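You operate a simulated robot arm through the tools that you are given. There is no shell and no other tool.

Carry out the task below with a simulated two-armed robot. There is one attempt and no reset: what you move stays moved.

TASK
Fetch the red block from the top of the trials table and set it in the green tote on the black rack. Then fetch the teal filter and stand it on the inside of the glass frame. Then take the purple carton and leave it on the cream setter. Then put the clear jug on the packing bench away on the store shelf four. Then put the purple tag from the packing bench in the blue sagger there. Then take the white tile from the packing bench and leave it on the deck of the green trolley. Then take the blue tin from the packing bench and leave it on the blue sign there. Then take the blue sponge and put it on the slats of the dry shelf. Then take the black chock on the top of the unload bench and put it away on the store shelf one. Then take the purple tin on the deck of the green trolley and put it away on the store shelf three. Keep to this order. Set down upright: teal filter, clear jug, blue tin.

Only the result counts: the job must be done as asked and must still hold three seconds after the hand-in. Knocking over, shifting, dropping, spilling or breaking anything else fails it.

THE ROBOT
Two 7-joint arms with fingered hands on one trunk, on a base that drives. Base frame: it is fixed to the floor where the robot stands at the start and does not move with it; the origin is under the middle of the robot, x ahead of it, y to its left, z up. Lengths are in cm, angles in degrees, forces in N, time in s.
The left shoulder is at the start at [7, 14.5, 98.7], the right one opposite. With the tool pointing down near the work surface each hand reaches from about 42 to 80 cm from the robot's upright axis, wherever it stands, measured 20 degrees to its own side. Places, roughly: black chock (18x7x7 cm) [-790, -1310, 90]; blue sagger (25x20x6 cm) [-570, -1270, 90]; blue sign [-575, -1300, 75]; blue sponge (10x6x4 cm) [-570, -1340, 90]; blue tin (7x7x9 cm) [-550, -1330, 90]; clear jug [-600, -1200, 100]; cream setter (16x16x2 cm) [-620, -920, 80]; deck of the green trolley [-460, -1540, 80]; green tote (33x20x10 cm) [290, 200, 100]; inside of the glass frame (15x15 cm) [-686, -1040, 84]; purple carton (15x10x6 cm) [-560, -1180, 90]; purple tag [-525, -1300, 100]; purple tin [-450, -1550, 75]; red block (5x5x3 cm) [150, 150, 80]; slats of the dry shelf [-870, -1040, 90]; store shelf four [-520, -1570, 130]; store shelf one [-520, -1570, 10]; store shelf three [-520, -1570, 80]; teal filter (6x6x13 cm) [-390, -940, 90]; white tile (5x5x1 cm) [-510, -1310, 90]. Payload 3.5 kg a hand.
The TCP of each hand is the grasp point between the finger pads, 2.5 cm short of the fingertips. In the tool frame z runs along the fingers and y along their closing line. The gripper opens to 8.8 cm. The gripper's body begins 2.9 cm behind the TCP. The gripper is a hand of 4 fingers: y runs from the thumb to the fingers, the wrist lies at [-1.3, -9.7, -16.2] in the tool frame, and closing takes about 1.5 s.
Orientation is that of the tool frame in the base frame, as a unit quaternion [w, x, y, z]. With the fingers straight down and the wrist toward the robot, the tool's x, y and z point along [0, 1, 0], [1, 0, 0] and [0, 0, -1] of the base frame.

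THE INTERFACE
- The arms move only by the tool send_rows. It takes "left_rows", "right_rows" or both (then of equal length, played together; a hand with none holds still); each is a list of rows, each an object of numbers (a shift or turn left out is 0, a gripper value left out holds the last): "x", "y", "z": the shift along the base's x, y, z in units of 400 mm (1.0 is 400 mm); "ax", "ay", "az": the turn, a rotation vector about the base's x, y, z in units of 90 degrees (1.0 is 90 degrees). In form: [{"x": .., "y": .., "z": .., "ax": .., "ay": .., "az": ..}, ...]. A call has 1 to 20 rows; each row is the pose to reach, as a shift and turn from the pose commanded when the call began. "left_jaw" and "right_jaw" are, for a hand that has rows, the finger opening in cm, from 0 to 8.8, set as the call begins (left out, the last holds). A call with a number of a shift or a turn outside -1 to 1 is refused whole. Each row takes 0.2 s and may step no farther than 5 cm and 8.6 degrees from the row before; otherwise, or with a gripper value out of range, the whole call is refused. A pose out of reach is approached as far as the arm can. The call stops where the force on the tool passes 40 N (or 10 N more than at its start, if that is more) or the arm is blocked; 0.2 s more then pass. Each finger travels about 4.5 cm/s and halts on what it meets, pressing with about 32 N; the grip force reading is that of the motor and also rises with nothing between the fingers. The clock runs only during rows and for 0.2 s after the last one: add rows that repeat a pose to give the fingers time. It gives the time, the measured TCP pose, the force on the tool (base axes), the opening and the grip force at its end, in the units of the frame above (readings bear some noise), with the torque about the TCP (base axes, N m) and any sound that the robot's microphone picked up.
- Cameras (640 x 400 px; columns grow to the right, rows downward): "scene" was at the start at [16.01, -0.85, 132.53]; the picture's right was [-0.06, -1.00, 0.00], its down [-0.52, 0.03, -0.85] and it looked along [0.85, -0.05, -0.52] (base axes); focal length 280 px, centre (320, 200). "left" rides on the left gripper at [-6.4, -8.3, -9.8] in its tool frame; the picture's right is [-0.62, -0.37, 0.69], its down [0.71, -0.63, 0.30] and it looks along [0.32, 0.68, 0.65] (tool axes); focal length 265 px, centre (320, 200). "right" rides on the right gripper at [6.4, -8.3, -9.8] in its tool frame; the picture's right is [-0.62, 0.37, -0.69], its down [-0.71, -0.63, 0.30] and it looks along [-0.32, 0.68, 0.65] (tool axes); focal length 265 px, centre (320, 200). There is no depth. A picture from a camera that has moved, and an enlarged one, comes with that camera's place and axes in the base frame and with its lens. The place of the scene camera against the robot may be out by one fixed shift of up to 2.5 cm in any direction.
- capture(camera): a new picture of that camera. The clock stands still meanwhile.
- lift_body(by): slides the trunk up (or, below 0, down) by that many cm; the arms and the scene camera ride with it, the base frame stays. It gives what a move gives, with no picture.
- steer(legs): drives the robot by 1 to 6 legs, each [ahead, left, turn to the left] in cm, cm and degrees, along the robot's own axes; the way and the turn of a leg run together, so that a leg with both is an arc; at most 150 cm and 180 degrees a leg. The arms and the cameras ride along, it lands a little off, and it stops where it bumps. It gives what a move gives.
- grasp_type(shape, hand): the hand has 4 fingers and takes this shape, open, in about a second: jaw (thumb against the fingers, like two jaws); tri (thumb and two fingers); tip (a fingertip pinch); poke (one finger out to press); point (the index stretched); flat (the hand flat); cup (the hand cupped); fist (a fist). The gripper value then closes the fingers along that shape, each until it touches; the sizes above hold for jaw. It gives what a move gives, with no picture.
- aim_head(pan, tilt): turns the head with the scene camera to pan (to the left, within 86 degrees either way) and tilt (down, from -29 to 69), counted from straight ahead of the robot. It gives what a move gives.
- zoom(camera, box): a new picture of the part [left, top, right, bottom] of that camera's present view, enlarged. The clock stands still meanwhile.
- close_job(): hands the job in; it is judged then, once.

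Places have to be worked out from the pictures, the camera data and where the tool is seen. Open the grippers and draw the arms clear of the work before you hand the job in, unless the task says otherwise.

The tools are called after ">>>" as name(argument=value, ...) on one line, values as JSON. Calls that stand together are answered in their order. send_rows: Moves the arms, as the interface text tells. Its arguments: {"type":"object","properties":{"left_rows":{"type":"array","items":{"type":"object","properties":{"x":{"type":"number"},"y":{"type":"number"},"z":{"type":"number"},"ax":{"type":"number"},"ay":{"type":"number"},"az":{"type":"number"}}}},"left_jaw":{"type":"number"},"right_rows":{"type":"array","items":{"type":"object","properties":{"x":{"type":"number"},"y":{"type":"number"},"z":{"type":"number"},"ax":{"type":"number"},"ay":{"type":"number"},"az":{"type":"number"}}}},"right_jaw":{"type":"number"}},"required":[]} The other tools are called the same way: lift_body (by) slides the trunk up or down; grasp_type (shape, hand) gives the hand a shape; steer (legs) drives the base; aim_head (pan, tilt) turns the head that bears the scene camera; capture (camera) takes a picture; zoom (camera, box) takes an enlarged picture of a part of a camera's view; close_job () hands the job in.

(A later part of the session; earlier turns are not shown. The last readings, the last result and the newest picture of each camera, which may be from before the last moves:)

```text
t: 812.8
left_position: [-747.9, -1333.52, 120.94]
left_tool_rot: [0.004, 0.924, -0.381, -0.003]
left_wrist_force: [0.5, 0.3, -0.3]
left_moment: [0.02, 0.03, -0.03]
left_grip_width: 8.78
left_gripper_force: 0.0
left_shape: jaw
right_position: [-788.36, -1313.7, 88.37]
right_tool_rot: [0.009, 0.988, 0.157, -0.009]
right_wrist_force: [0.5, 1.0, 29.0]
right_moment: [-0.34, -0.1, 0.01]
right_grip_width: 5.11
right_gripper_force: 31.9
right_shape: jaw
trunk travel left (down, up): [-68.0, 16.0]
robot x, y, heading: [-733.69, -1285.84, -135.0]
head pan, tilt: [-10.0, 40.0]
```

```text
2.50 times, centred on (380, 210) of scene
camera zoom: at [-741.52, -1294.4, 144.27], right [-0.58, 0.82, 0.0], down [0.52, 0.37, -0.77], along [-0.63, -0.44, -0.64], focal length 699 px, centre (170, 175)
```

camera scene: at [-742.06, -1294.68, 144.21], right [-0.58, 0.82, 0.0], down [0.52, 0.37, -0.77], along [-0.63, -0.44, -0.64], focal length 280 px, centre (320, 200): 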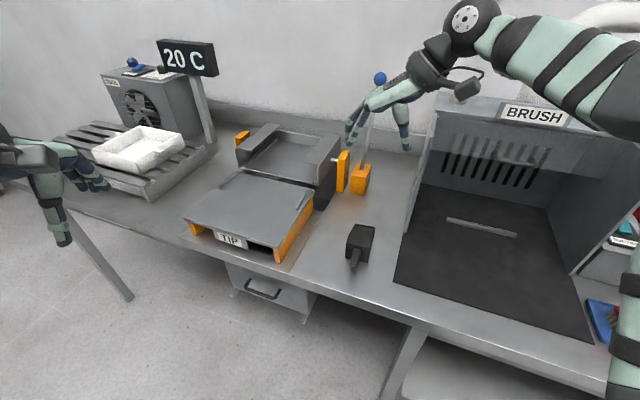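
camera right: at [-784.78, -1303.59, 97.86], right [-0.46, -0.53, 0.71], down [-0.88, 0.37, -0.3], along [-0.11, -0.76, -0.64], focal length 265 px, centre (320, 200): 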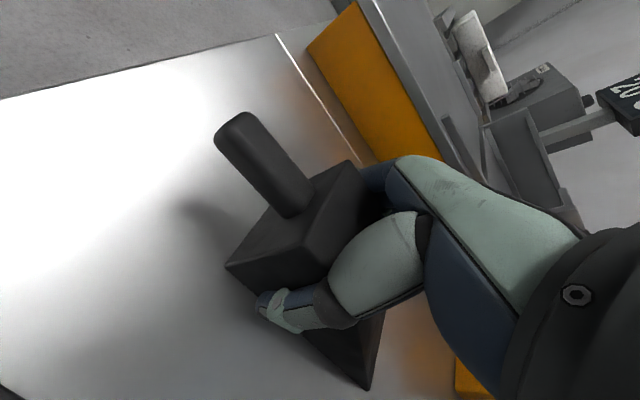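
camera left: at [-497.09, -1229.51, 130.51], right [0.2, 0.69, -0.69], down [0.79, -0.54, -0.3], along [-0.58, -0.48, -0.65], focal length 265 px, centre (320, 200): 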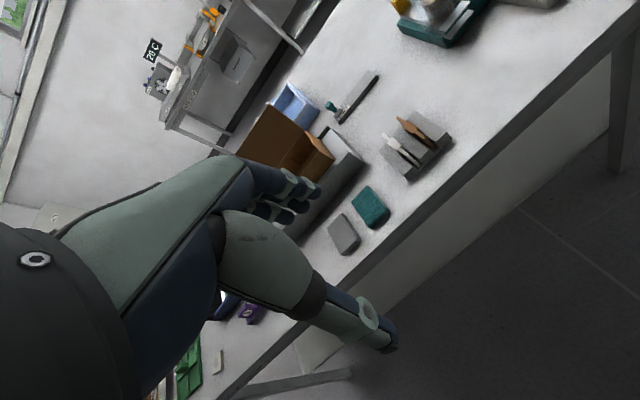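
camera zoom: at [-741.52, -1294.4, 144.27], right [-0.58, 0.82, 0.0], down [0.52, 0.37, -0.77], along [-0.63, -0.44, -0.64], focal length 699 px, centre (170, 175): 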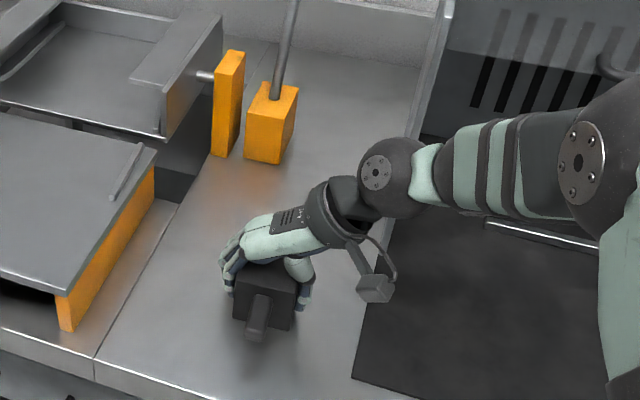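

Gripped at 5.1 cm (palm rests on top). I lift and check.

>>> send_rows(right_rows=[{"z": 0.03}, {"z": 0.08}, {"z": 0.16}, {"z": 0.26}, {"z": 0.36}, {"z": 0.36}])

>>> capture(camera="right")

>>> zoom(camera="scene", box=[280, 80, 480, 240])

```text
t: 814.2
left_position: [-748.29, -1333.9, 120.78]
left_tool_rot: [0.001, 0.924, -0.382, -0.001]
left_wrist_force: [-0.8, -0.3, -0.2]
left_moment: [0.03, -0.02, 0.0]
left_grip_width: 8.77
left_gripper_force: 0.0
left_shape: jaw
right_position: [-788.68, -1313.83, 102.27]
right_tool_rot: [0.007, 0.988, 0.156, -0.005]
right_wrist_force: [0.6, 0.5, -3.8]
right_moment: [0.02, -0.09, 0.03]
right_grip_width: 5.02
right_gripper_force: 31.9
right_shape: jaw
trunk travel left (down, up): [-68.0, 16.0]
robot x, y, heading: [-733.65, -1285.39, -135.0]
head pan, tilt: [-10.0, 40.0]
```

```text
taken
camera right: at [-785.07, -1303.66, 111.98], right [-0.47, -0.53, 0.7], down [-0.88, 0.37, -0.3], along [-0.1, -0.76, -0.64], focal length 265 px, centre (320, 200)
```

right: 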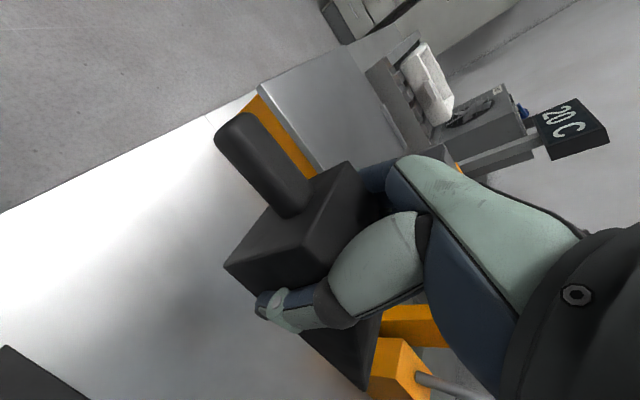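

```text
2.50 times, centred on (380, 160) of scene
camera zoom: at [-742.17, -1294.79, 144.19], right [-0.58, 0.82, 0.0], down [0.53, 0.37, -0.77], along [-0.62, -0.44, -0.64], focal length 699 px, centre (170, 300)
```

zoom: 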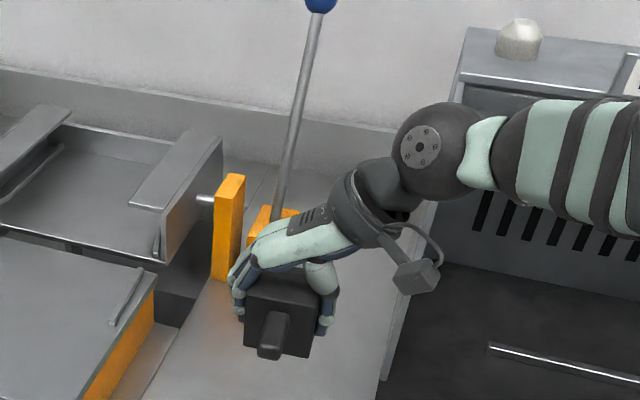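

The chock is held. I raise it, back off from the bench, then turn the hand back to its normal yaw.

>>> send_rows(right_rows=[{"z": 0.1}, {"z": 0.2}, {"z": 0.3}, {"z": 0.4}, {"z": 0.4}])

>>> steer(legs=[[-38, 0, 0]])

>>> send_rows(right_rows=[{"az": -0.0875, "ax": 0.005, "ay": -0.003}, {"az": -0.175, "ax": 0.01, "ay": -0.005}, {"az": -0.2625, "ax": 0.01, "ay": -0.005}, {"az": -0.35, "ax": 0.01, "ay": -0.005}, {"az": -0.4375, "ax": 0.01, "ay": -0.005}, {"az": -0.525, "ax": 0.01, "ay": -0.005}, {"az": -0.6125, "ax": 0.01, "ay": -0.005}, {"az": -0.7, "ax": 0.01, "ay": -0.005}, {"az": -0.7, "ax": 0.01, "ay": -0.005}])

>>> capture(camera="right")

```text
t: 815.4
left_position: [-748.54, -1333.82, 120.78]
left_tool_rot: [0.002, 0.924, -0.382, -0.001]
left_wrist_force: [-0.1, 0.0, -0.5]
left_moment: [0.01, 0.03, -0.01]
left_grip_width: 8.76
left_gripper_force: 0.0
left_shape: jaw
right_position: [-788.61, -1313.91, 117.94]
right_tool_rot: [0.007, 0.988, 0.156, -0.006]
right_wrist_force: [-0.6, -0.5, -4.9]
right_moment: [0.03, -0.04, -0.01]
right_grip_width: 4.99
right_gripper_force: 32.2
right_shape: jaw
trunk travel left (down, up): [-68.0, 16.0]
robot x, y, heading: [-733.62, -1285.79, -134.7]
head pan, tilt: [-10.0, 40.0]
```

```text
t: 817.8
left_position: [-721.32, -1306.43, 120.84]
left_tool_rot: [0.001, 0.924, -0.382, -0.001]
left_wrist_force: [-0.2, 0.2, -0.2]
left_moment: [-0.01, -0.03, -0.03]
left_grip_width: 8.79
left_gripper_force: 0.1
left_shape: jaw
right_position: [-761.54, -1286.77, 117.79]
right_tool_rot: [0.007, 0.987, 0.158, -0.005]
right_wrist_force: [0.8, 0.8, -4.4]
right_moment: [0.04, -0.12, -0.03]
right_grip_width: 5.02
right_gripper_force: 31.8
right_shape: jaw
trunk travel left (down, up): [-68.0, 16.0]
robot x, y, heading: [-706.55, -1258.52, -134.6]
head pan, tilt: [-10.0, 40.0]
```

```text
t: 819.8
left_position: [-721.34, -1306.37, 120.71]
left_tool_rot: [0.001, 0.924, -0.382, 0.0]
left_wrist_force: [-0.3, -1.0, -0.2]
left_moment: [0.03, -0.02, 0.03]
left_grip_width: 8.79
left_gripper_force: 0.1
left_shape: jaw
right_position: [-761.41, -1286.52, 117.87]
right_tool_rot: [-0.004, 0.924, -0.383, -0.004]
right_wrist_force: [0.7, 0.9, -4.1]
right_moment: [-0.08, -0.04, 0.02]
right_grip_width: 4.99
right_gripper_force: 32.3
right_shape: jaw
trunk travel left (down, up): [-68.0, 16.0]
robot x, y, heading: [-706.14, -1258.35, -134.8]
head pan, tilt: [-10.0, 40.0]
```

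```text
taken
camera right: at [-750.91, -1285.34, 127.72], right [-0.7, 0.17, 0.7], down [-0.06, 0.95, -0.29], along [-0.72, -0.25, -0.65], focal length 265 px, centre (320, 200)
```

right: 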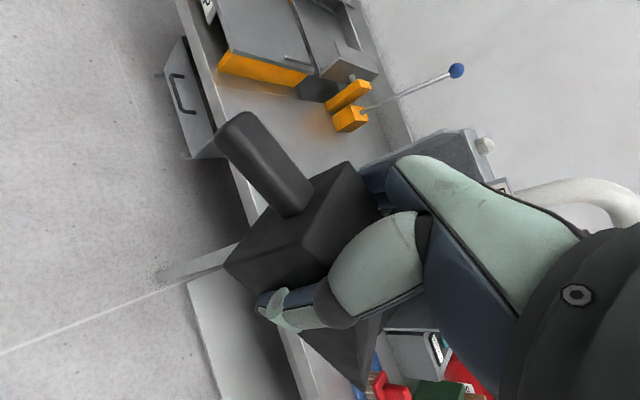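

I turn south, drive down the aisle and over to the front of the store shelf.

>>> steer(legs=[[0, 0, 60], [95, -4, 0], [91, -4, 0], [15, 0, 0], [0, 111, 0]])

>>> aim_head(pan=0, tilt=45)

>>> capture(camera="scene")

>>> zoom(camera="scene", box=[220, 80, 480, 270])

```text
t: 838.0
left_position: [-524.94, -1466.15, 120.76]
left_tool_rot: [0.002, 0.992, 0.126, 0.0]
left_wrist_force: [0.0, -0.7, 0.6]
left_moment: [0.01, 0.01, 0.01]
left_grip_width: 8.78
left_gripper_force: 0.0
left_shape: jaw
right_position: [-562.26, -1490.67, 117.86]
right_tool_rot: [-0.002, 0.992, 0.127, -0.005]
right_wrist_force: [-0.1, 0.4, -4.8]
right_moment: [0.02, -0.07, 0.01]
right_grip_width: 4.98
right_gripper_force: 32.8
right_shape: jaw
trunk travel left (down, up): [-68.0, 16.0]
robot x, y, heading: [-558.41, -1429.03, -75.1]
head pan, tilt: [-10.0, 40.0]
```

```text
t: 838.7
left_position: [-524.77, -1466.1, 120.85]
left_tool_rot: [0.002, 0.992, 0.126, 0.001]
left_wrist_force: [0.4, 0.2, 0.3]
left_moment: [0.02, 0.0, 0.02]
left_grip_width: 8.77
left_gripper_force: 0.0
left_shape: jaw
right_position: [-562.29, -1490.65, 117.95]
right_tool_rot: [-0.002, 0.992, 0.126, -0.006]
right_wrist_force: [0.4, 0.4, -4.3]
right_moment: [0.0, -0.08, 0.02]
right_grip_width: 5.0
right_gripper_force: 31.8
right_shape: jaw
trunk travel left (down, up): [-68.0, 16.0]
robot x, y, heading: [-558.58, -1429.25, -75.2]
head pan, tilt: [0.0, 45.0]
```

```text
taken
camera scene: at [-553.07, -1442.2, 143.47], right [-0.97, -0.25, 0.0], down [-0.18, 0.68, -0.71], along [0.18, -0.68, -0.71], focal length 280 px, centre (320, 200)
```

scene: 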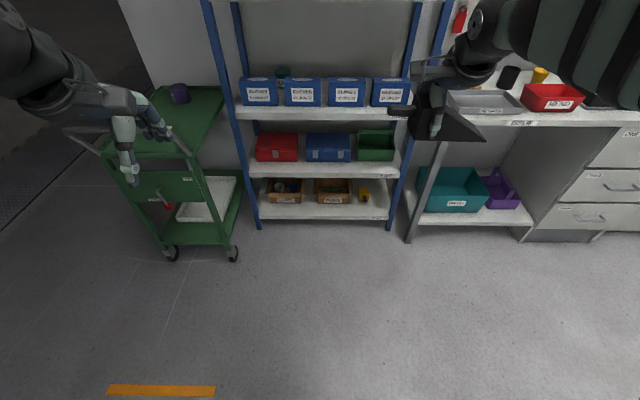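

```text
2.11 times, centred on (350, 175) of scene
camera zoom: at [-553.07, -1442.2, 143.47], right [-0.97, -0.25, 0.0], down [-0.18, 0.68, -0.71], along [0.18, -0.68, -0.71], focal length 589 px, centre (257, 253)
```

zoom: 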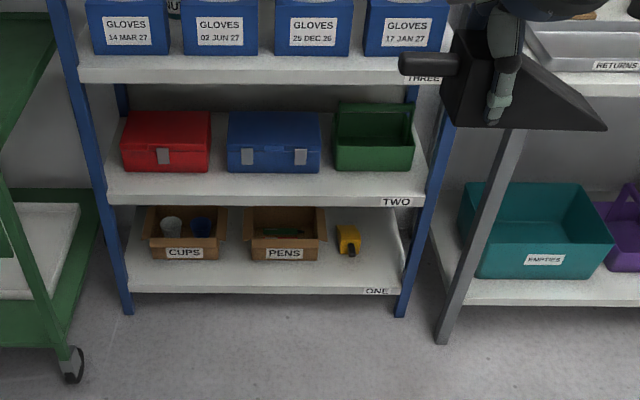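

Shelf ONE has a free ~11 cm strip in front of the boxes (board top z≈12; board TWO's underside ≈42). I strafe left 20 cm, lower the trunk fully, and bring the chock low before driving it in.

>>> steer(legs=[[0, 18, 0]])

>>> lift_body(by=-66)

>>> send_rows(right_rows=[{"z": -0.1}, {"z": -0.2}, {"z": -0.3}, {"z": -0.4}, {"z": -0.5}, {"z": -0.6}, {"z": -0.68}, {"z": -0.68}])

>>> capture(camera="scene")

>>> capture(camera="right")

```text
t: 840.2
left_position: [-507.53, -1461.67, 120.88]
left_tool_rot: [0.001, 0.992, 0.127, 0.002]
left_wrist_force: [-0.3, 1.3, -1.3]
left_moment: [0.02, -0.02, -0.01]
left_grip_width: 8.77
left_gripper_force: 0.1
left_shape: jaw
right_position: [-545.0, -1486.0, 117.9]
right_tool_rot: [-0.002, 0.992, 0.126, -0.003]
right_wrist_force: [0.5, 0.3, -5.0]
right_moment: [-0.01, -0.04, 0.0]
right_grip_width: 5.0
right_gripper_force: 31.7
right_shape: jaw
trunk travel left (down, up): [-68.0, 16.0]
robot x, y, heading: [-541.41, -1424.22, -75.1]
head pan, tilt: [0.0, 45.0]
```

```text
refused: -66 is not a number from -40 to 40
```

```text
t: 842.0
left_position: [-507.27, -1461.51, 120.82]
left_tool_rot: [0.003, 0.992, 0.127, 0.0]
left_wrist_force: [-0.1, -0.3, 0.0]
left_moment: [-0.01, -0.01, -0.01]
left_grip_width: 8.77
left_gripper_force: 0.0
left_shape: jaw
right_position: [-545.01, -1485.84, 90.52]
right_tool_rot: [-0.001, 0.992, 0.125, -0.005]
right_wrist_force: [0.2, -0.5, -5.0]
right_moment: [-0.02, -0.09, 0.01]
right_grip_width: 5.0
right_gripper_force: 31.8
right_shape: jaw
trunk travel left (down, up): [-68.0, 16.0]
robot x, y, heading: [-541.06, -1424.47, -75.3]
head pan, tilt: [0.0, 45.0]
```

```text
taken
camera scene: at [-535.6, -1437.54, 143.48], right [-0.97, -0.25, 0.0], down [-0.18, 0.68, -0.71], along [0.18, -0.68, -0.71], focal length 280 px, centre (320, 200)
```

scene: 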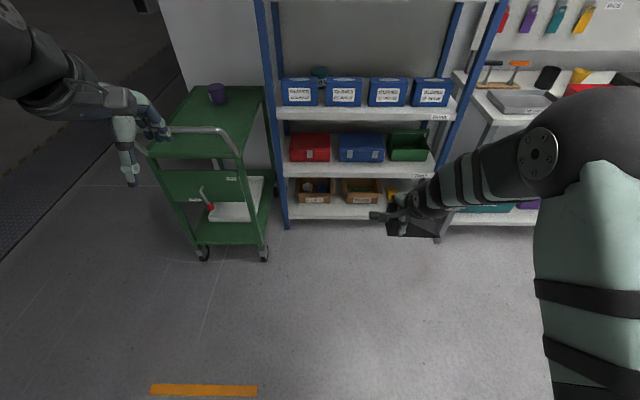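

```text
taken
camera right: at [-540.58, -1476.26, 100.43], right [-0.5, -0.51, 0.7], down [-0.85, 0.43, -0.3], along [-0.15, -0.74, -0.65], focal length 265 px, centre (320, 200)
```

right: 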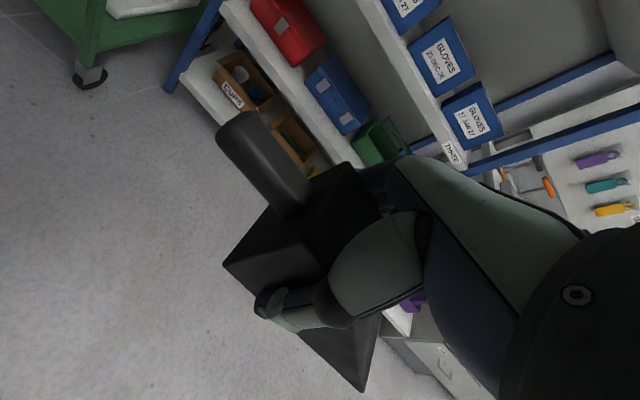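

Lift is limited to 40 per call; I lower in two steps.

>>> lift_body(by=-40)

>>> lift_body(by=-26)

>>> capture(camera="scene")

>>> capture(camera="right")

```text
t: 845.9
left_position: [-507.39, -1461.51, 80.79]
left_tool_rot: [0.002, 0.992, 0.128, 0.0]
left_wrist_force: [0.6, -0.6, -1.1]
left_moment: [0.02, 0.0, 0.01]
left_grip_width: 8.78
left_gripper_force: 0.1
left_shape: jaw
right_position: [-544.88, -1485.94, 50.76]
right_tool_rot: [-0.002, 0.992, 0.125, -0.005]
right_wrist_force: [0.3, 0.7, -4.9]
right_moment: [0.03, -0.05, -0.02]
right_grip_width: 4.97
right_gripper_force: 31.8
right_shape: jaw
trunk travel left (down, up): [-28.0, 56.0]
robot x, y, heading: [-541.03, -1424.53, -75.1]
head pan, tilt: [0.0, 45.0]
```

```text
t: 848.5
left_position: [-507.41, -1461.47, 54.75]
left_tool_rot: [0.002, 0.992, 0.127, 0.0]
left_wrist_force: [-0.8, -0.1, -0.1]
left_moment: [0.0, -0.02, -0.02]
left_grip_width: 8.75
left_gripper_force: 0.0
left_shape: jaw
right_position: [-544.83, -1485.85, 24.73]
right_tool_rot: [-0.002, 0.992, 0.126, -0.005]
right_wrist_force: [0.7, -0.1, -4.2]
right_moment: [0.02, -0.08, 0.01]
right_grip_width: 4.96
right_gripper_force: 31.7
right_shape: jaw
trunk travel left (down, up): [-2.0, 82.0]
robot x, y, heading: [-540.92, -1424.25, -75.4]
head pan, tilt: [0.0, 45.0]
```

```text
taken
camera scene: at [-535.61, -1437.55, 77.48], right [-0.97, -0.25, 0.0], down [-0.18, 0.68, -0.71], along [0.18, -0.68, -0.71], focal length 280 px, centre (320, 200)
```

scene: 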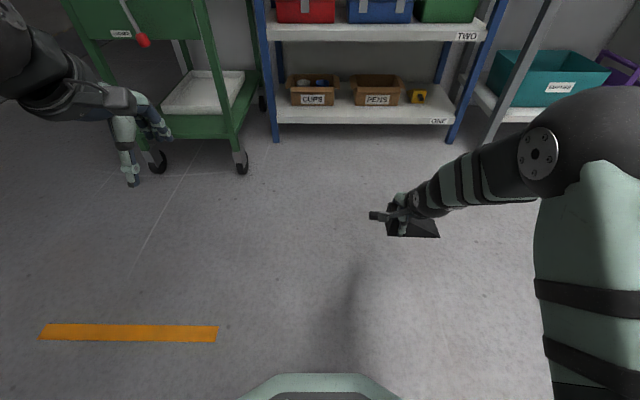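

```text
taken
camera right: at [-540.59, -1476.25, 34.43], right [-0.5, -0.51, 0.7], down [-0.85, 0.43, -0.29], along [-0.15, -0.74, -0.65], focal length 265 px, centre (320, 200)
```

right: 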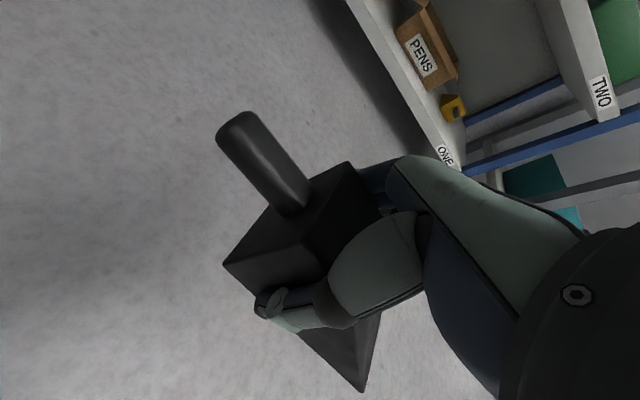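

Board ONE: front edge 116 cm ahead of the camera, top z≈11.4. I lower the chock to ~3 cm above that level and drive forward most of the way.

>>> send_rows(right_rows=[{"z": -0.06}, {"z": -0.125}, {"z": -0.125}])

>>> steer(legs=[[52, 0, 0]])

>>> aim_head(pan=-15, tilt=50)

>>> capture(camera="scene")

>>> capture(camera="right")

```text
t: 849.3
left_position: [-507.25, -1461.56, 54.88]
left_tool_rot: [0.002, 0.992, 0.128, 0.001]
left_wrist_force: [0.3, -0.1, -0.7]
left_moment: [-0.02, -0.01, 0.0]
left_grip_width: 8.78
left_gripper_force: 0.0
left_shape: jaw
right_position: [-544.79, -1485.85, 19.53]
right_tool_rot: [-0.002, 0.992, 0.125, -0.005]
right_wrist_force: [0.6, 0.1, -4.0]
right_moment: [-0.03, -0.08, 0.0]
right_grip_width: 4.96
right_gripper_force: 32.0
right_shape: jaw
trunk travel left (down, up): [-2.0, 82.0]
robot x, y, heading: [-540.85, -1424.48, -75.3]
head pan, tilt: [0.0, 45.0]
```

```text
t: 852.3
left_position: [-494.22, -1510.53, 54.77]
left_tool_rot: [0.002, 0.992, 0.127, 0.0]
left_wrist_force: [0.9, -0.6, 0.7]
left_moment: [0.0, 0.01, -0.01]
left_grip_width: 8.78
left_gripper_force: 0.0
left_shape: jaw
right_position: [-531.81, -1535.01, 19.53]
right_tool_rot: [-0.002, 0.992, 0.125, -0.004]
right_wrist_force: [0.3, -0.4, -4.4]
right_moment: [0.02, -0.08, 0.01]
right_grip_width: 4.99
right_gripper_force: 32.2
right_shape: jaw
trunk travel left (down, up): [-2.0, 82.0]
robot x, y, heading: [-528.0, -1473.6, -75.5]
head pan, tilt: [0.0, 45.0]
```

```text
t: 853.1
left_position: [-494.31, -1510.67, 54.85]
left_tool_rot: [0.002, 0.992, 0.127, 0.0]
left_wrist_force: [-0.4, -0.9, -0.8]
left_moment: [0.01, 0.02, 0.0]
left_grip_width: 8.77
left_gripper_force: 0.0
left_shape: jaw
right_position: [-531.74, -1534.94, 19.58]
right_tool_rot: [-0.002, 0.992, 0.126, -0.005]
right_wrist_force: [0.3, 0.3, -4.4]
right_moment: [-0.02, -0.04, -0.03]
right_grip_width: 4.95
right_gripper_force: 32.2
right_shape: jaw
trunk travel left (down, up): [-2.0, 82.0]
robot x, y, heading: [-527.85, -1473.49, -75.3]
head pan, tilt: [-15.0, 50.0]
```

```text
taken
camera scene: at [-524.72, -1486.57, 76.78], right [-1.0, 0.0, 0.0], down [0.0, 0.77, -0.64], along [0.0, -0.64, -0.77], focal length 280 px, centre (320, 200)
```

scene: 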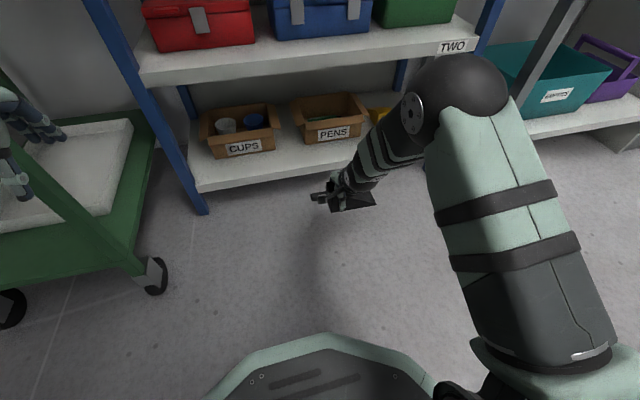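

```text
taken
camera right: at [-527.49, -1525.37, 29.38], right [-0.5, -0.51, 0.7], down [-0.85, 0.43, -0.29], along [-0.15, -0.74, -0.65], focal length 265 px, centre (320, 200)
```

right: 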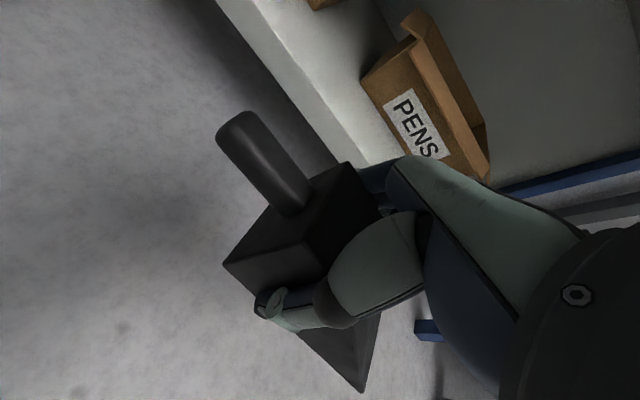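

I advance another 14 cm and then measure the front edge and the PENS box with the hand camera.

>>> steer(legs=[[14, 0, 0]])

>>> capture(camera="right")

>>> capture(camera="scene")

```text
t: 854.4
left_position: [-490.67, -1524.21, 54.77]
left_tool_rot: [0.002, 0.992, 0.128, 0.001]
left_wrist_force: [-0.1, -0.2, 0.1]
left_moment: [-0.04, 0.01, -0.02]
left_grip_width: 8.78
left_gripper_force: 0.1
left_shape: jaw
right_position: [-528.02, -1548.71, 19.58]
right_tool_rot: [-0.002, 0.992, 0.127, -0.004]
right_wrist_force: [0.3, 0.0, -4.9]
right_moment: [0.01, -0.03, 0.01]
right_grip_width: 4.94
right_gripper_force: 32.5
right_shape: jaw
trunk travel left (down, up): [-2.0, 82.0]
robot x, y, heading: [-524.36, -1487.02, -75.1]
head pan, tilt: [-15.0, 50.0]
```

```text
taken
camera right: at [-523.74, -1539.05, 29.38], right [-0.5, -0.52, 0.7], down [-0.85, 0.43, -0.29], along [-0.15, -0.74, -0.65], focal length 265 px, centre (320, 200)
```

right: 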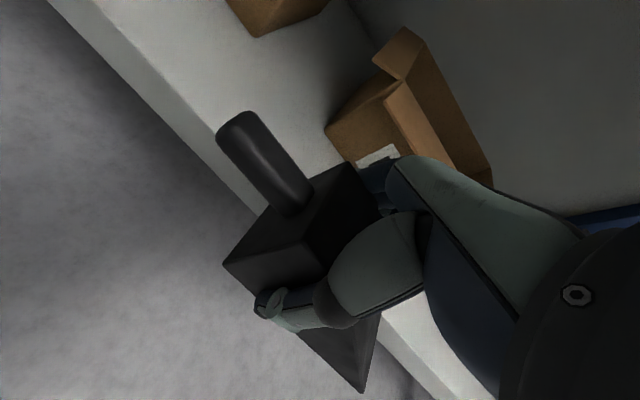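

```text
taken
camera scene: at [-521.06, -1500.25, 76.78], right [-1.0, 0.0, 0.0], down [0.0, 0.77, -0.64], along [0.0, -0.64, -0.77], focal length 280 px, centre (320, 200)
```

scene: 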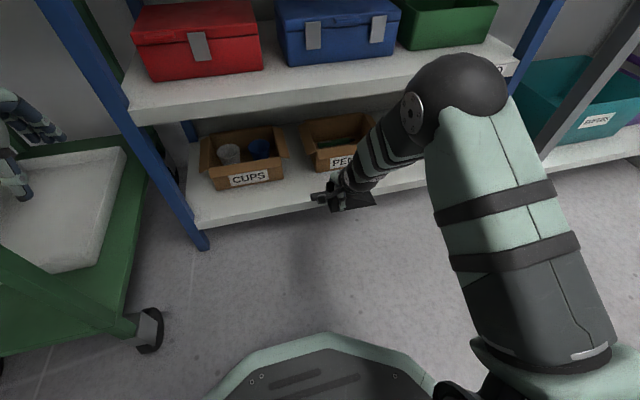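

I first pull the left hand a bit away from the trolley, and zoom the hand view.

>>> send_rows(left_rows=[{"x": -0.08, "y": 0.0}, {"x": -0.16, "y": 0.0}, {"x": -0.22, "y": 0.02}, {"x": -0.22, "y": 0.02}])

>>> zoom(camera="right", box=[40, 0, 440, 250])

```text
t: 855.4
left_position: [-499.43, -1523.27, 54.88]
left_tool_rot: [0.001, 0.992, 0.128, 0.0]
left_wrist_force: [0.9, 1.1, 0.6]
left_moment: [0.02, 0.02, 0.01]
left_grip_width: 8.8
left_gripper_force: 0.1
left_shape: jaw
right_position: [-527.94, -1548.62, 19.44]
right_tool_rot: [-0.002, 0.992, 0.127, -0.005]
right_wrist_force: [-1.0, -0.3, -4.1]
right_moment: [0.01, -0.06, -0.01]
right_grip_width: 4.95
right_gripper_force: 31.7
right_shape: jaw
trunk travel left (down, up): [-2.0, 82.0]
robot x, y, heading: [-524.26, -1487.09, -75.1]
head pan, tilt: [-15.0, 50.0]
```

```text
1.60 times, centred on (240, 125) of right
camera zoom: at [-523.74, -1539.05, 29.38], right [-0.5, -0.52, 0.7], down [-0.85, 0.43, -0.29], along [-0.15, -0.74, -0.65], focal length 425 px, centre (448, 320)
```

zoom: 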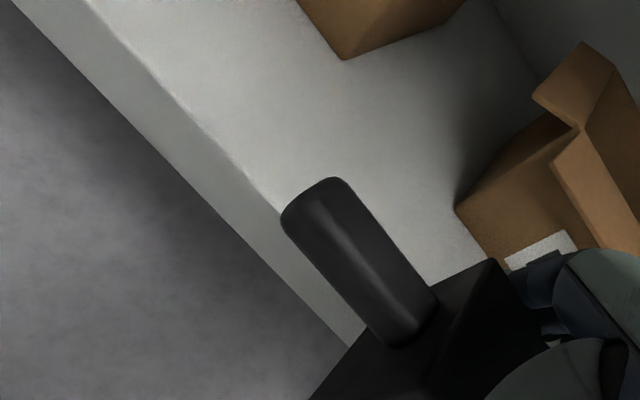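

Strip measured: edge at D=116, PENS front at 127.7; the hand is at 109.4. I drive 11 cm further.

>>> steer(legs=[[11, 0, 0]])

>>> capture(camera="right")

>>> capture(camera="scene")

```text
t: 856.6
left_position: [-496.67, -1533.98, 54.88]
left_tool_rot: [0.003, 0.992, 0.128, 0.001]
left_wrist_force: [0.4, 0.8, -0.1]
left_moment: [-0.01, -0.03, -0.01]
left_grip_width: 8.76
left_gripper_force: 0.0
left_shape: jaw
right_position: [-525.3, -1559.43, 19.45]
right_tool_rot: [-0.003, 0.992, 0.127, -0.004]
right_wrist_force: [0.9, 0.0, -5.6]
right_moment: [0.02, -0.1, -0.05]
right_grip_width: 4.96
right_gripper_force: 32.1
right_shape: jaw
trunk travel left (down, up): [-2.0, 82.0]
robot x, y, heading: [-521.14, -1497.96, -75.0]
head pan, tilt: [-15.0, 50.0]
```

```text
taken
camera right: at [-520.95, -1549.74, 29.38], right [-0.5, -0.51, 0.7], down [-0.85, 0.43, -0.29], along [-0.15, -0.74, -0.65], focal length 265 px, centre (320, 200)
```

right: 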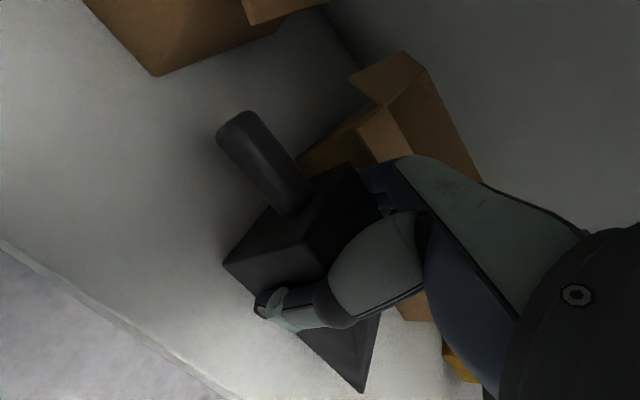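

```text
taken
camera scene: at [-518.23, -1510.94, 76.78], right [-1.0, 0.0, 0.0], down [0.0, 0.77, -0.64], along [0.0, -0.64, -0.77], focal length 280 px, centre (320, 200)
```

scene: 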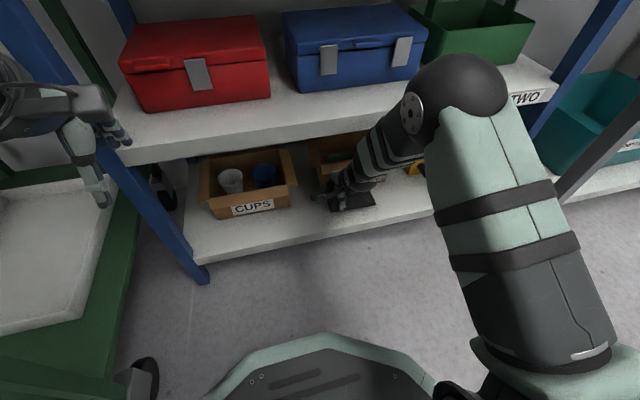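

The chock is over the board's front strip. I lower it to contact.

>>> send_rows(right_rows=[{"z": -0.02}, {"z": -0.04}, {"z": -0.055}, {"z": -0.07}, {"z": -0.08}, {"z": -0.08}])

>>> capture(camera="right")

```text
t: 857.8
left_position: [-496.7, -1533.71, 55.11]
left_tool_rot: [0.005, 0.992, 0.127, 0.0]
left_wrist_force: [0.1, -0.4, -0.2]
left_moment: [-0.01, -0.05, 0.0]
left_grip_width: 8.78
left_gripper_force: 0.1
left_shape: jaw
right_position: [-525.14, -1559.56, 17.37]
right_tool_rot: [0.005, 0.992, 0.128, -0.004]
right_wrist_force: [-3.2, 18.5, 28.1]
right_moment: [-0.28, 0.2, -0.07]
right_grip_width: 4.92
right_gripper_force: 32.5
right_shape: jaw
trunk travel left (down, up): [-2.0, 82.0]
robot x, y, heading: [-521.77, -1497.84, -75.0]
head pan, tilt: [-15.0, 50.0]
stopped in row 5 (right hand): the force on the tool passed its limit at 44 N (the readings are from after the stop); the commanded pose is now the measured one
```

```text
taken
camera right: at [-520.86, -1549.78, 27.08], right [-0.5, -0.5, 0.7], down [-0.85, 0.43, -0.3], along [-0.14, -0.75, -0.64], focal length 265 px, centre (320, 200)
```

right: 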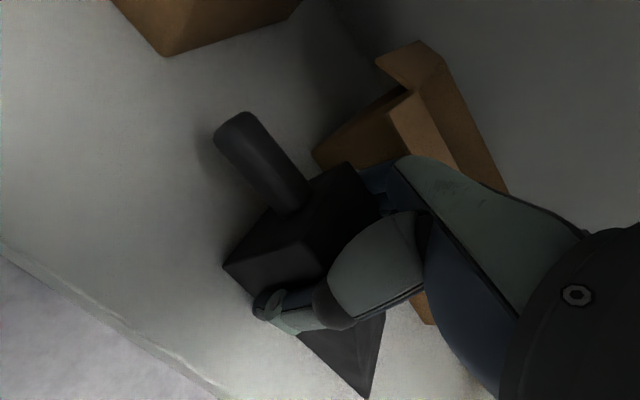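

There's a push from behind the fingers (likely a flap of the PENS box). I rise a little, back off 1.3 cm and lower again.

>>> send_rows(right_rows=[{"z": 0.02}, {"x": -0.008, "y": 0.03, "z": 0.03}, {"x": -0.008, "y": 0.03, "z": 0.03}])

>>> zoom(camera="right", box=[200, 0, 560, 250])

```text
t: 858.6
left_position: [-496.73, -1534.11, 54.93]
left_tool_rot: [0.003, 0.992, 0.127, 0.0]
left_wrist_force: [0.1, 0.4, 0.5]
left_moment: [-0.03, 0.02, -0.01]
left_grip_width: 8.76
left_gripper_force: 0.0
left_shape: jaw
right_position: [-525.35, -1558.26, 18.11]
right_tool_rot: [0.002, 0.992, 0.127, -0.003]
right_wrist_force: [0.0, -0.5, -4.7]
right_moment: [-0.01, -0.11, -0.03]
right_grip_width: 4.88
right_gripper_force: 32.4
right_shape: jaw
trunk travel left (down, up): [-2.0, 82.0]
robot x, y, heading: [-521.35, -1498.13, -74.9]
head pan, tilt: [-15.0, 50.0]
```

```text
1.60 times, centred on (380, 125) of right
camera zoom: at [-521.06, -1548.56, 27.86], right [-0.5, -0.51, 0.7], down [-0.85, 0.43, -0.3], along [-0.15, -0.75, -0.65], focal length 425 px, centre (224, 320)
```

zoom: 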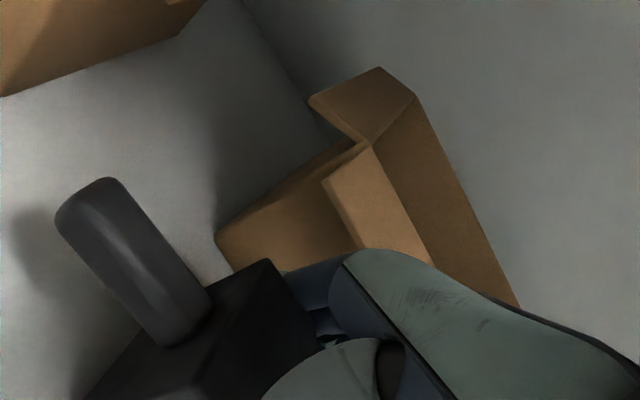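

The PENS box's front flap overhangs. I shift 7 cm left so the fingers fall in the gap between CUPS and PENS, then lower.

>>> send_rows(right_rows=[{"x": 0.085, "y": 0.022}, {"x": 0.169, "y": 0.044}, {"x": 0.172, "y": 0.032}, {"x": 0.172, "y": 0.032}])

>>> capture(camera="right")

>>> capture(camera="scene")

```text
t: 859.6
left_position: [-496.72, -1534.01, 54.96]
left_tool_rot: [0.003, 0.992, 0.127, 0.0]
left_wrist_force: [-0.4, -0.7, -0.6]
left_moment: [-0.03, -0.01, 0.01]
left_grip_width: 8.77
left_gripper_force: 0.0
left_shape: jaw
right_position: [-518.39, -1556.97, 18.02]
right_tool_rot: [0.001, 0.992, 0.127, -0.004]
right_wrist_force: [0.1, -0.2, -4.4]
right_moment: [-0.01, -0.07, -0.03]
right_grip_width: 4.86
right_gripper_force: 32.0
right_shape: jaw
trunk travel left (down, up): [-2.0, 82.0]
robot x, y, heading: [-521.54, -1498.0, -75.2]
head pan, tilt: [-15.0, 50.0]
```

```text
taken
camera right: at [-514.26, -1547.33, 27.83], right [-0.5, -0.51, 0.7], down [-0.85, 0.43, -0.3], along [-0.15, -0.75, -0.65], focal length 265 px, centre (320, 200)
```

right: 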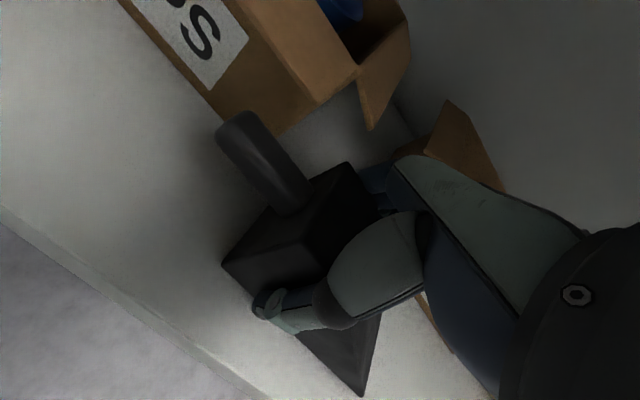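

```text
taken
camera scene: at [-518.23, -1510.9, 76.78], right [-1.0, 0.0, 0.0], down [0.0, 0.77, -0.64], along [0.0, -0.64, -0.77], focal length 280 px, centre (320, 200)
```

scene: 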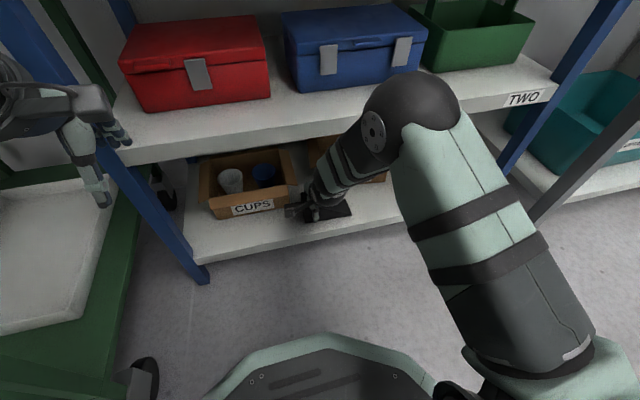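

Clear of the boxes. I lower to contact again.

>>> send_rows(right_rows=[{"z": -0.015}, {"z": -0.03}, {"z": -0.04}, {"z": -0.05}, {"z": -0.06}, {"z": -0.06}])

>>> capture(camera="right")

```text
t: 860.4
left_position: [-496.73, -1533.67, 55.1]
left_tool_rot: [0.004, 0.992, 0.127, 0.001]
left_wrist_force: [0.0, 0.3, 0.0]
left_moment: [0.02, -0.01, -0.05]
left_grip_width: 8.78
left_gripper_force: 0.0
left_shape: jaw
right_position: [-518.38, -1557.11, 17.3]
right_tool_rot: [0.008, 0.992, 0.127, -0.001]
right_wrist_force: [-5.6, 18.1, 27.3]
right_moment: [-0.22, 0.23, -0.06]
right_grip_width: 4.88
right_gripper_force: 32.1
right_shape: jaw
trunk travel left (down, up): [-2.0, 82.0]
robot x, y, heading: [-521.36, -1497.93, -75.3]
head pan, tilt: [-15.0, 50.0]
stopped in row 3 (right hand): the force on the tool passed its limit at 44 N (the readings are from after the stop); the commanded pose is now the measured one
```

```text
taken
camera right: at [-514.23, -1547.32, 27.03], right [-0.51, -0.5, 0.7], down [-0.85, 0.42, -0.31], along [-0.14, -0.76, -0.64], focal length 265 px, centre (320, 200)
```

right: 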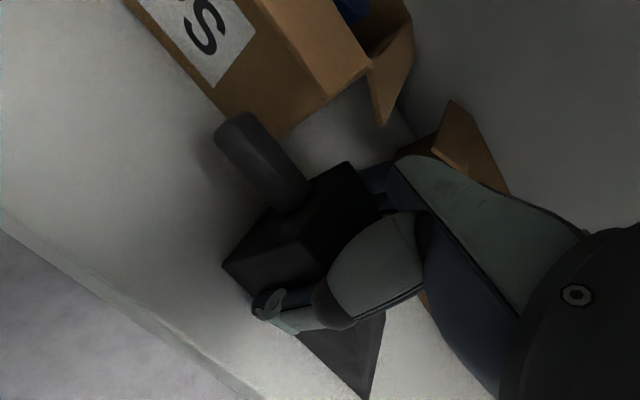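

Same contact pattern at the same height: it is the board itself. The chock rests on shelf ONE. I relax and open.

>>> send_rows(right_rows=[{"z": 0.008}, {"z": 0.012}, {"z": 0.012}])

>>> send_rows(right_rows=[{}, {}, {}, {}, {}], right_jaw=7.5)

>>> capture(camera="right")

```text
t: 861.2
left_position: [-496.77, -1533.89, 54.91]
left_tool_rot: [0.004, 0.992, 0.128, 0.0]
left_wrist_force: [0.7, 0.0, 0.0]
left_moment: [0.0, 0.01, 0.03]
left_grip_width: 8.78
left_gripper_force: 0.2
left_shape: jaw
right_position: [-518.32, -1557.16, 17.44]
right_tool_rot: [0.006, 0.992, 0.128, -0.002]
right_wrist_force: [-1.8, 7.5, 9.9]
right_moment: [-0.2, 0.16, -0.04]
right_grip_width: 4.87
right_gripper_force: 32.0
right_shape: jaw
trunk travel left (down, up): [-2.0, 82.0]
robot x, y, heading: [-521.4, -1497.78, -75.1]
head pan, tilt: [-15.0, 50.0]
```

```text
t: 862.4
left_position: [-496.73, -1533.93, 54.91]
left_tool_rot: [0.004, 0.992, 0.127, 0.001]
left_wrist_force: [-0.1, 0.5, 0.4]
left_moment: [0.01, -0.02, -0.03]
left_grip_width: 8.77
left_gripper_force: 0.2
left_shape: jaw
right_position: [-518.46, -1557.21, 17.51]
right_tool_rot: [0.006, 0.992, 0.128, -0.002]
right_wrist_force: [0.4, 9.0, 7.3]
right_moment: [-0.04, 0.02, -0.06]
right_grip_width: 7.46
right_gripper_force: 0.1
right_shape: jaw
trunk travel left (down, up): [-2.0, 82.0]
robot x, y, heading: [-521.43, -1497.88, -75.1]
head pan, tilt: [-15.0, 50.0]
```

```text
taken
camera right: at [-514.24, -1547.38, 27.17], right [-0.5, -0.51, 0.7], down [-0.85, 0.42, -0.31], along [-0.14, -0.75, -0.64], focal length 265 px, centre (320, 200)
```

right: 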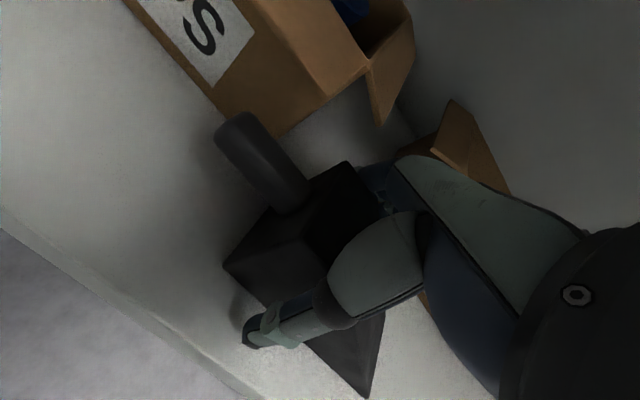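

A small residual push remains (palm on the chock's top edge). I raise the hand straight up gently.

>>> send_rows(right_rows=[{"z": 0.02}, {"z": 0.04}, {"z": 0.07}, {"z": 0.1}, {"z": 0.125}, {"z": 0.125}])

>>> capture(camera="right")

>>> capture(camera="scene")

```text
t: 863.8
left_position: [-496.95, -1533.95, 54.92]
left_tool_rot: [0.003, 0.992, 0.128, 0.0]
left_wrist_force: [0.9, -0.3, 0.1]
left_moment: [0.01, 0.01, 0.04]
left_grip_width: 8.77
left_gripper_force: 0.1
left_shape: jaw
right_position: [-518.58, -1557.27, 22.51]
right_tool_rot: [0.005, 0.992, 0.128, -0.001]
right_wrist_force: [-1.8, -0.4, -0.2]
right_moment: [-0.03, 0.01, 0.0]
right_grip_width: 7.46
right_gripper_force: 0.0
right_shape: jaw
trunk travel left (down, up): [-2.0, 82.0]
robot x, y, heading: [-521.58, -1497.96, -75.1]
head pan, tilt: [-15.0, 50.0]
```

```text
taken
camera right: at [-514.28, -1547.47, 32.21], right [-0.5, -0.51, 0.7], down [-0.85, 0.42, -0.31], along [-0.14, -0.75, -0.64], focal length 265 px, centre (320, 200)
```

right: 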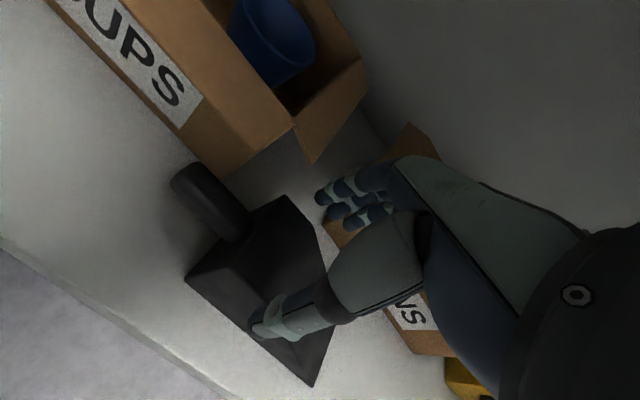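

```text
taken
camera scene: at [-518.24, -1510.83, 76.79], right [-1.0, 0.0, 0.0], down [0.0, 0.77, -0.64], along [0.0, -0.64, -0.77], focal length 280 px, centre (320, 200)
```

scene: 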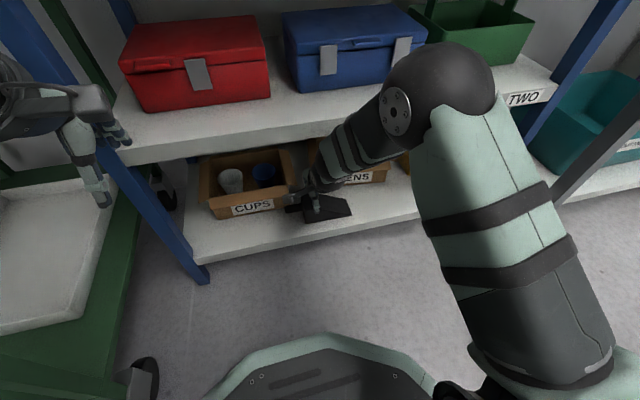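

The chock lies on shelf ONE. I raise 0.8 cm more and back out slowly.

>>> send_rows(right_rows=[{"z": 0.02}, {"x": -0.01, "y": 0.04, "z": 0.022}, {"x": -0.025, "y": 0.1, "z": 0.022}, {"x": -0.04, "y": 0.16, "z": 0.022}, {"x": -0.04, "y": 0.16, "z": 0.022}])

>>> steer(legs=[[-55, 0, 0]])

>>> aim_head(pan=0, tilt=35)

>>> capture(camera="scene")

>>> zoom(camera="scene", box=[220, 100, 500, 280])

```text
t: 865.0
left_position: [-496.81, -1533.79, 54.95]
left_tool_rot: [0.003, 0.992, 0.126, 0.0]
left_wrist_force: [0.5, -0.1, -0.4]
left_moment: [0.02, 0.01, 0.04]
left_grip_width: 8.8
left_gripper_force: 0.0
left_shape: jaw
right_position: [-519.94, -1550.8, 23.27]
right_tool_rot: [0.005, 0.992, 0.127, -0.002]
right_wrist_force: [0.8, 0.2, -0.2]
right_moment: [0.02, -0.02, -0.01]
right_grip_width: 7.46
right_gripper_force: 0.0
right_shape: jaw
trunk travel left (down, up): [-2.0, 82.0]
robot x, y, heading: [-521.55, -1498.01, -75.0]
head pan, tilt: [-15.0, 50.0]
```

```text
t: 868.2
left_position: [-511.06, -1479.3, 54.9]
left_tool_rot: [0.003, 0.991, 0.132, 0.0]
left_wrist_force: [0.3, -0.3, -0.1]
left_moment: [0.0, -0.02, 0.01]
left_grip_width: 8.8
left_gripper_force: 0.1
left_shape: jaw
right_position: [-534.13, -1496.25, 23.25]
right_tool_rot: [0.005, 0.991, 0.133, -0.002]
right_wrist_force: [-0.3, -0.6, -0.9]
right_moment: [-0.01, -0.01, 0.0]
right_grip_width: 7.47
right_gripper_force: 0.0
right_shape: jaw
trunk travel left (down, up): [-2.0, 82.0]
robot x, y, heading: [-535.93, -1443.62, -74.6]
head pan, tilt: [-15.0, 50.0]
```

```text
t: 869.0
left_position: [-511.05, -1479.32, 54.97]
left_tool_rot: [0.003, 0.991, 0.132, 0.001]
left_wrist_force: [0.0, -0.2, 0.9]
left_moment: [-0.03, 0.01, 0.0]
left_grip_width: 8.79
left_gripper_force: 0.0
left_shape: jaw
right_position: [-534.08, -1496.26, 23.31]
right_tool_rot: [0.006, 0.991, 0.133, -0.002]
right_wrist_force: [0.4, -0.3, 0.7]
right_moment: [-0.01, 0.01, 0.0]
right_grip_width: 7.51
right_gripper_force: 0.0
right_shape: jaw
trunk travel left (down, up): [-2.0, 82.0]
robot x, y, heading: [-536.2, -1444.04, -74.6]
head pan, tilt: [0.0, 35.0]
```

```text
taken
camera scene: at [-530.55, -1457.22, 78.96], right [-0.96, -0.27, 0.0], down [-0.15, 0.55, -0.82], along [0.22, -0.79, -0.57], focal length 280 px, centre (320, 200)
```

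scene: 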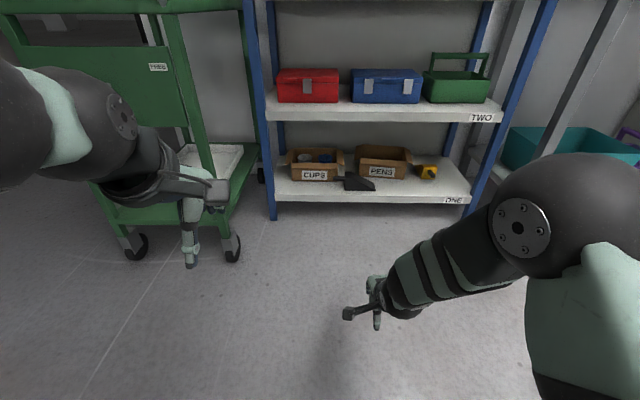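

```text
2.22 times, centred on (360, 190) of scene
camera zoom: at [-530.55, -1457.22, 78.96], right [-0.96, -0.27, 0.0], down [-0.15, 0.55, -0.82], along [0.22, -0.79, -0.57], focal length 621 px, centre (231, 222)
```

zoom: 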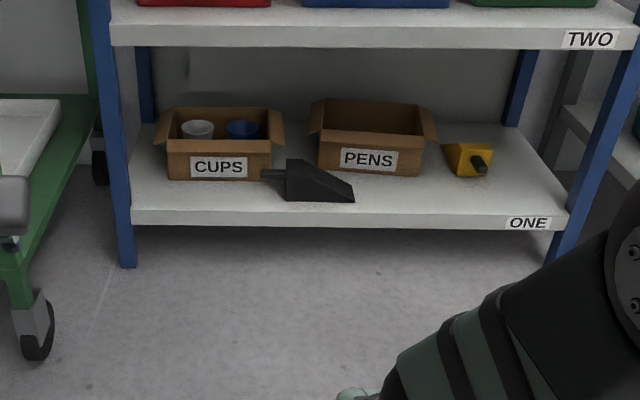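

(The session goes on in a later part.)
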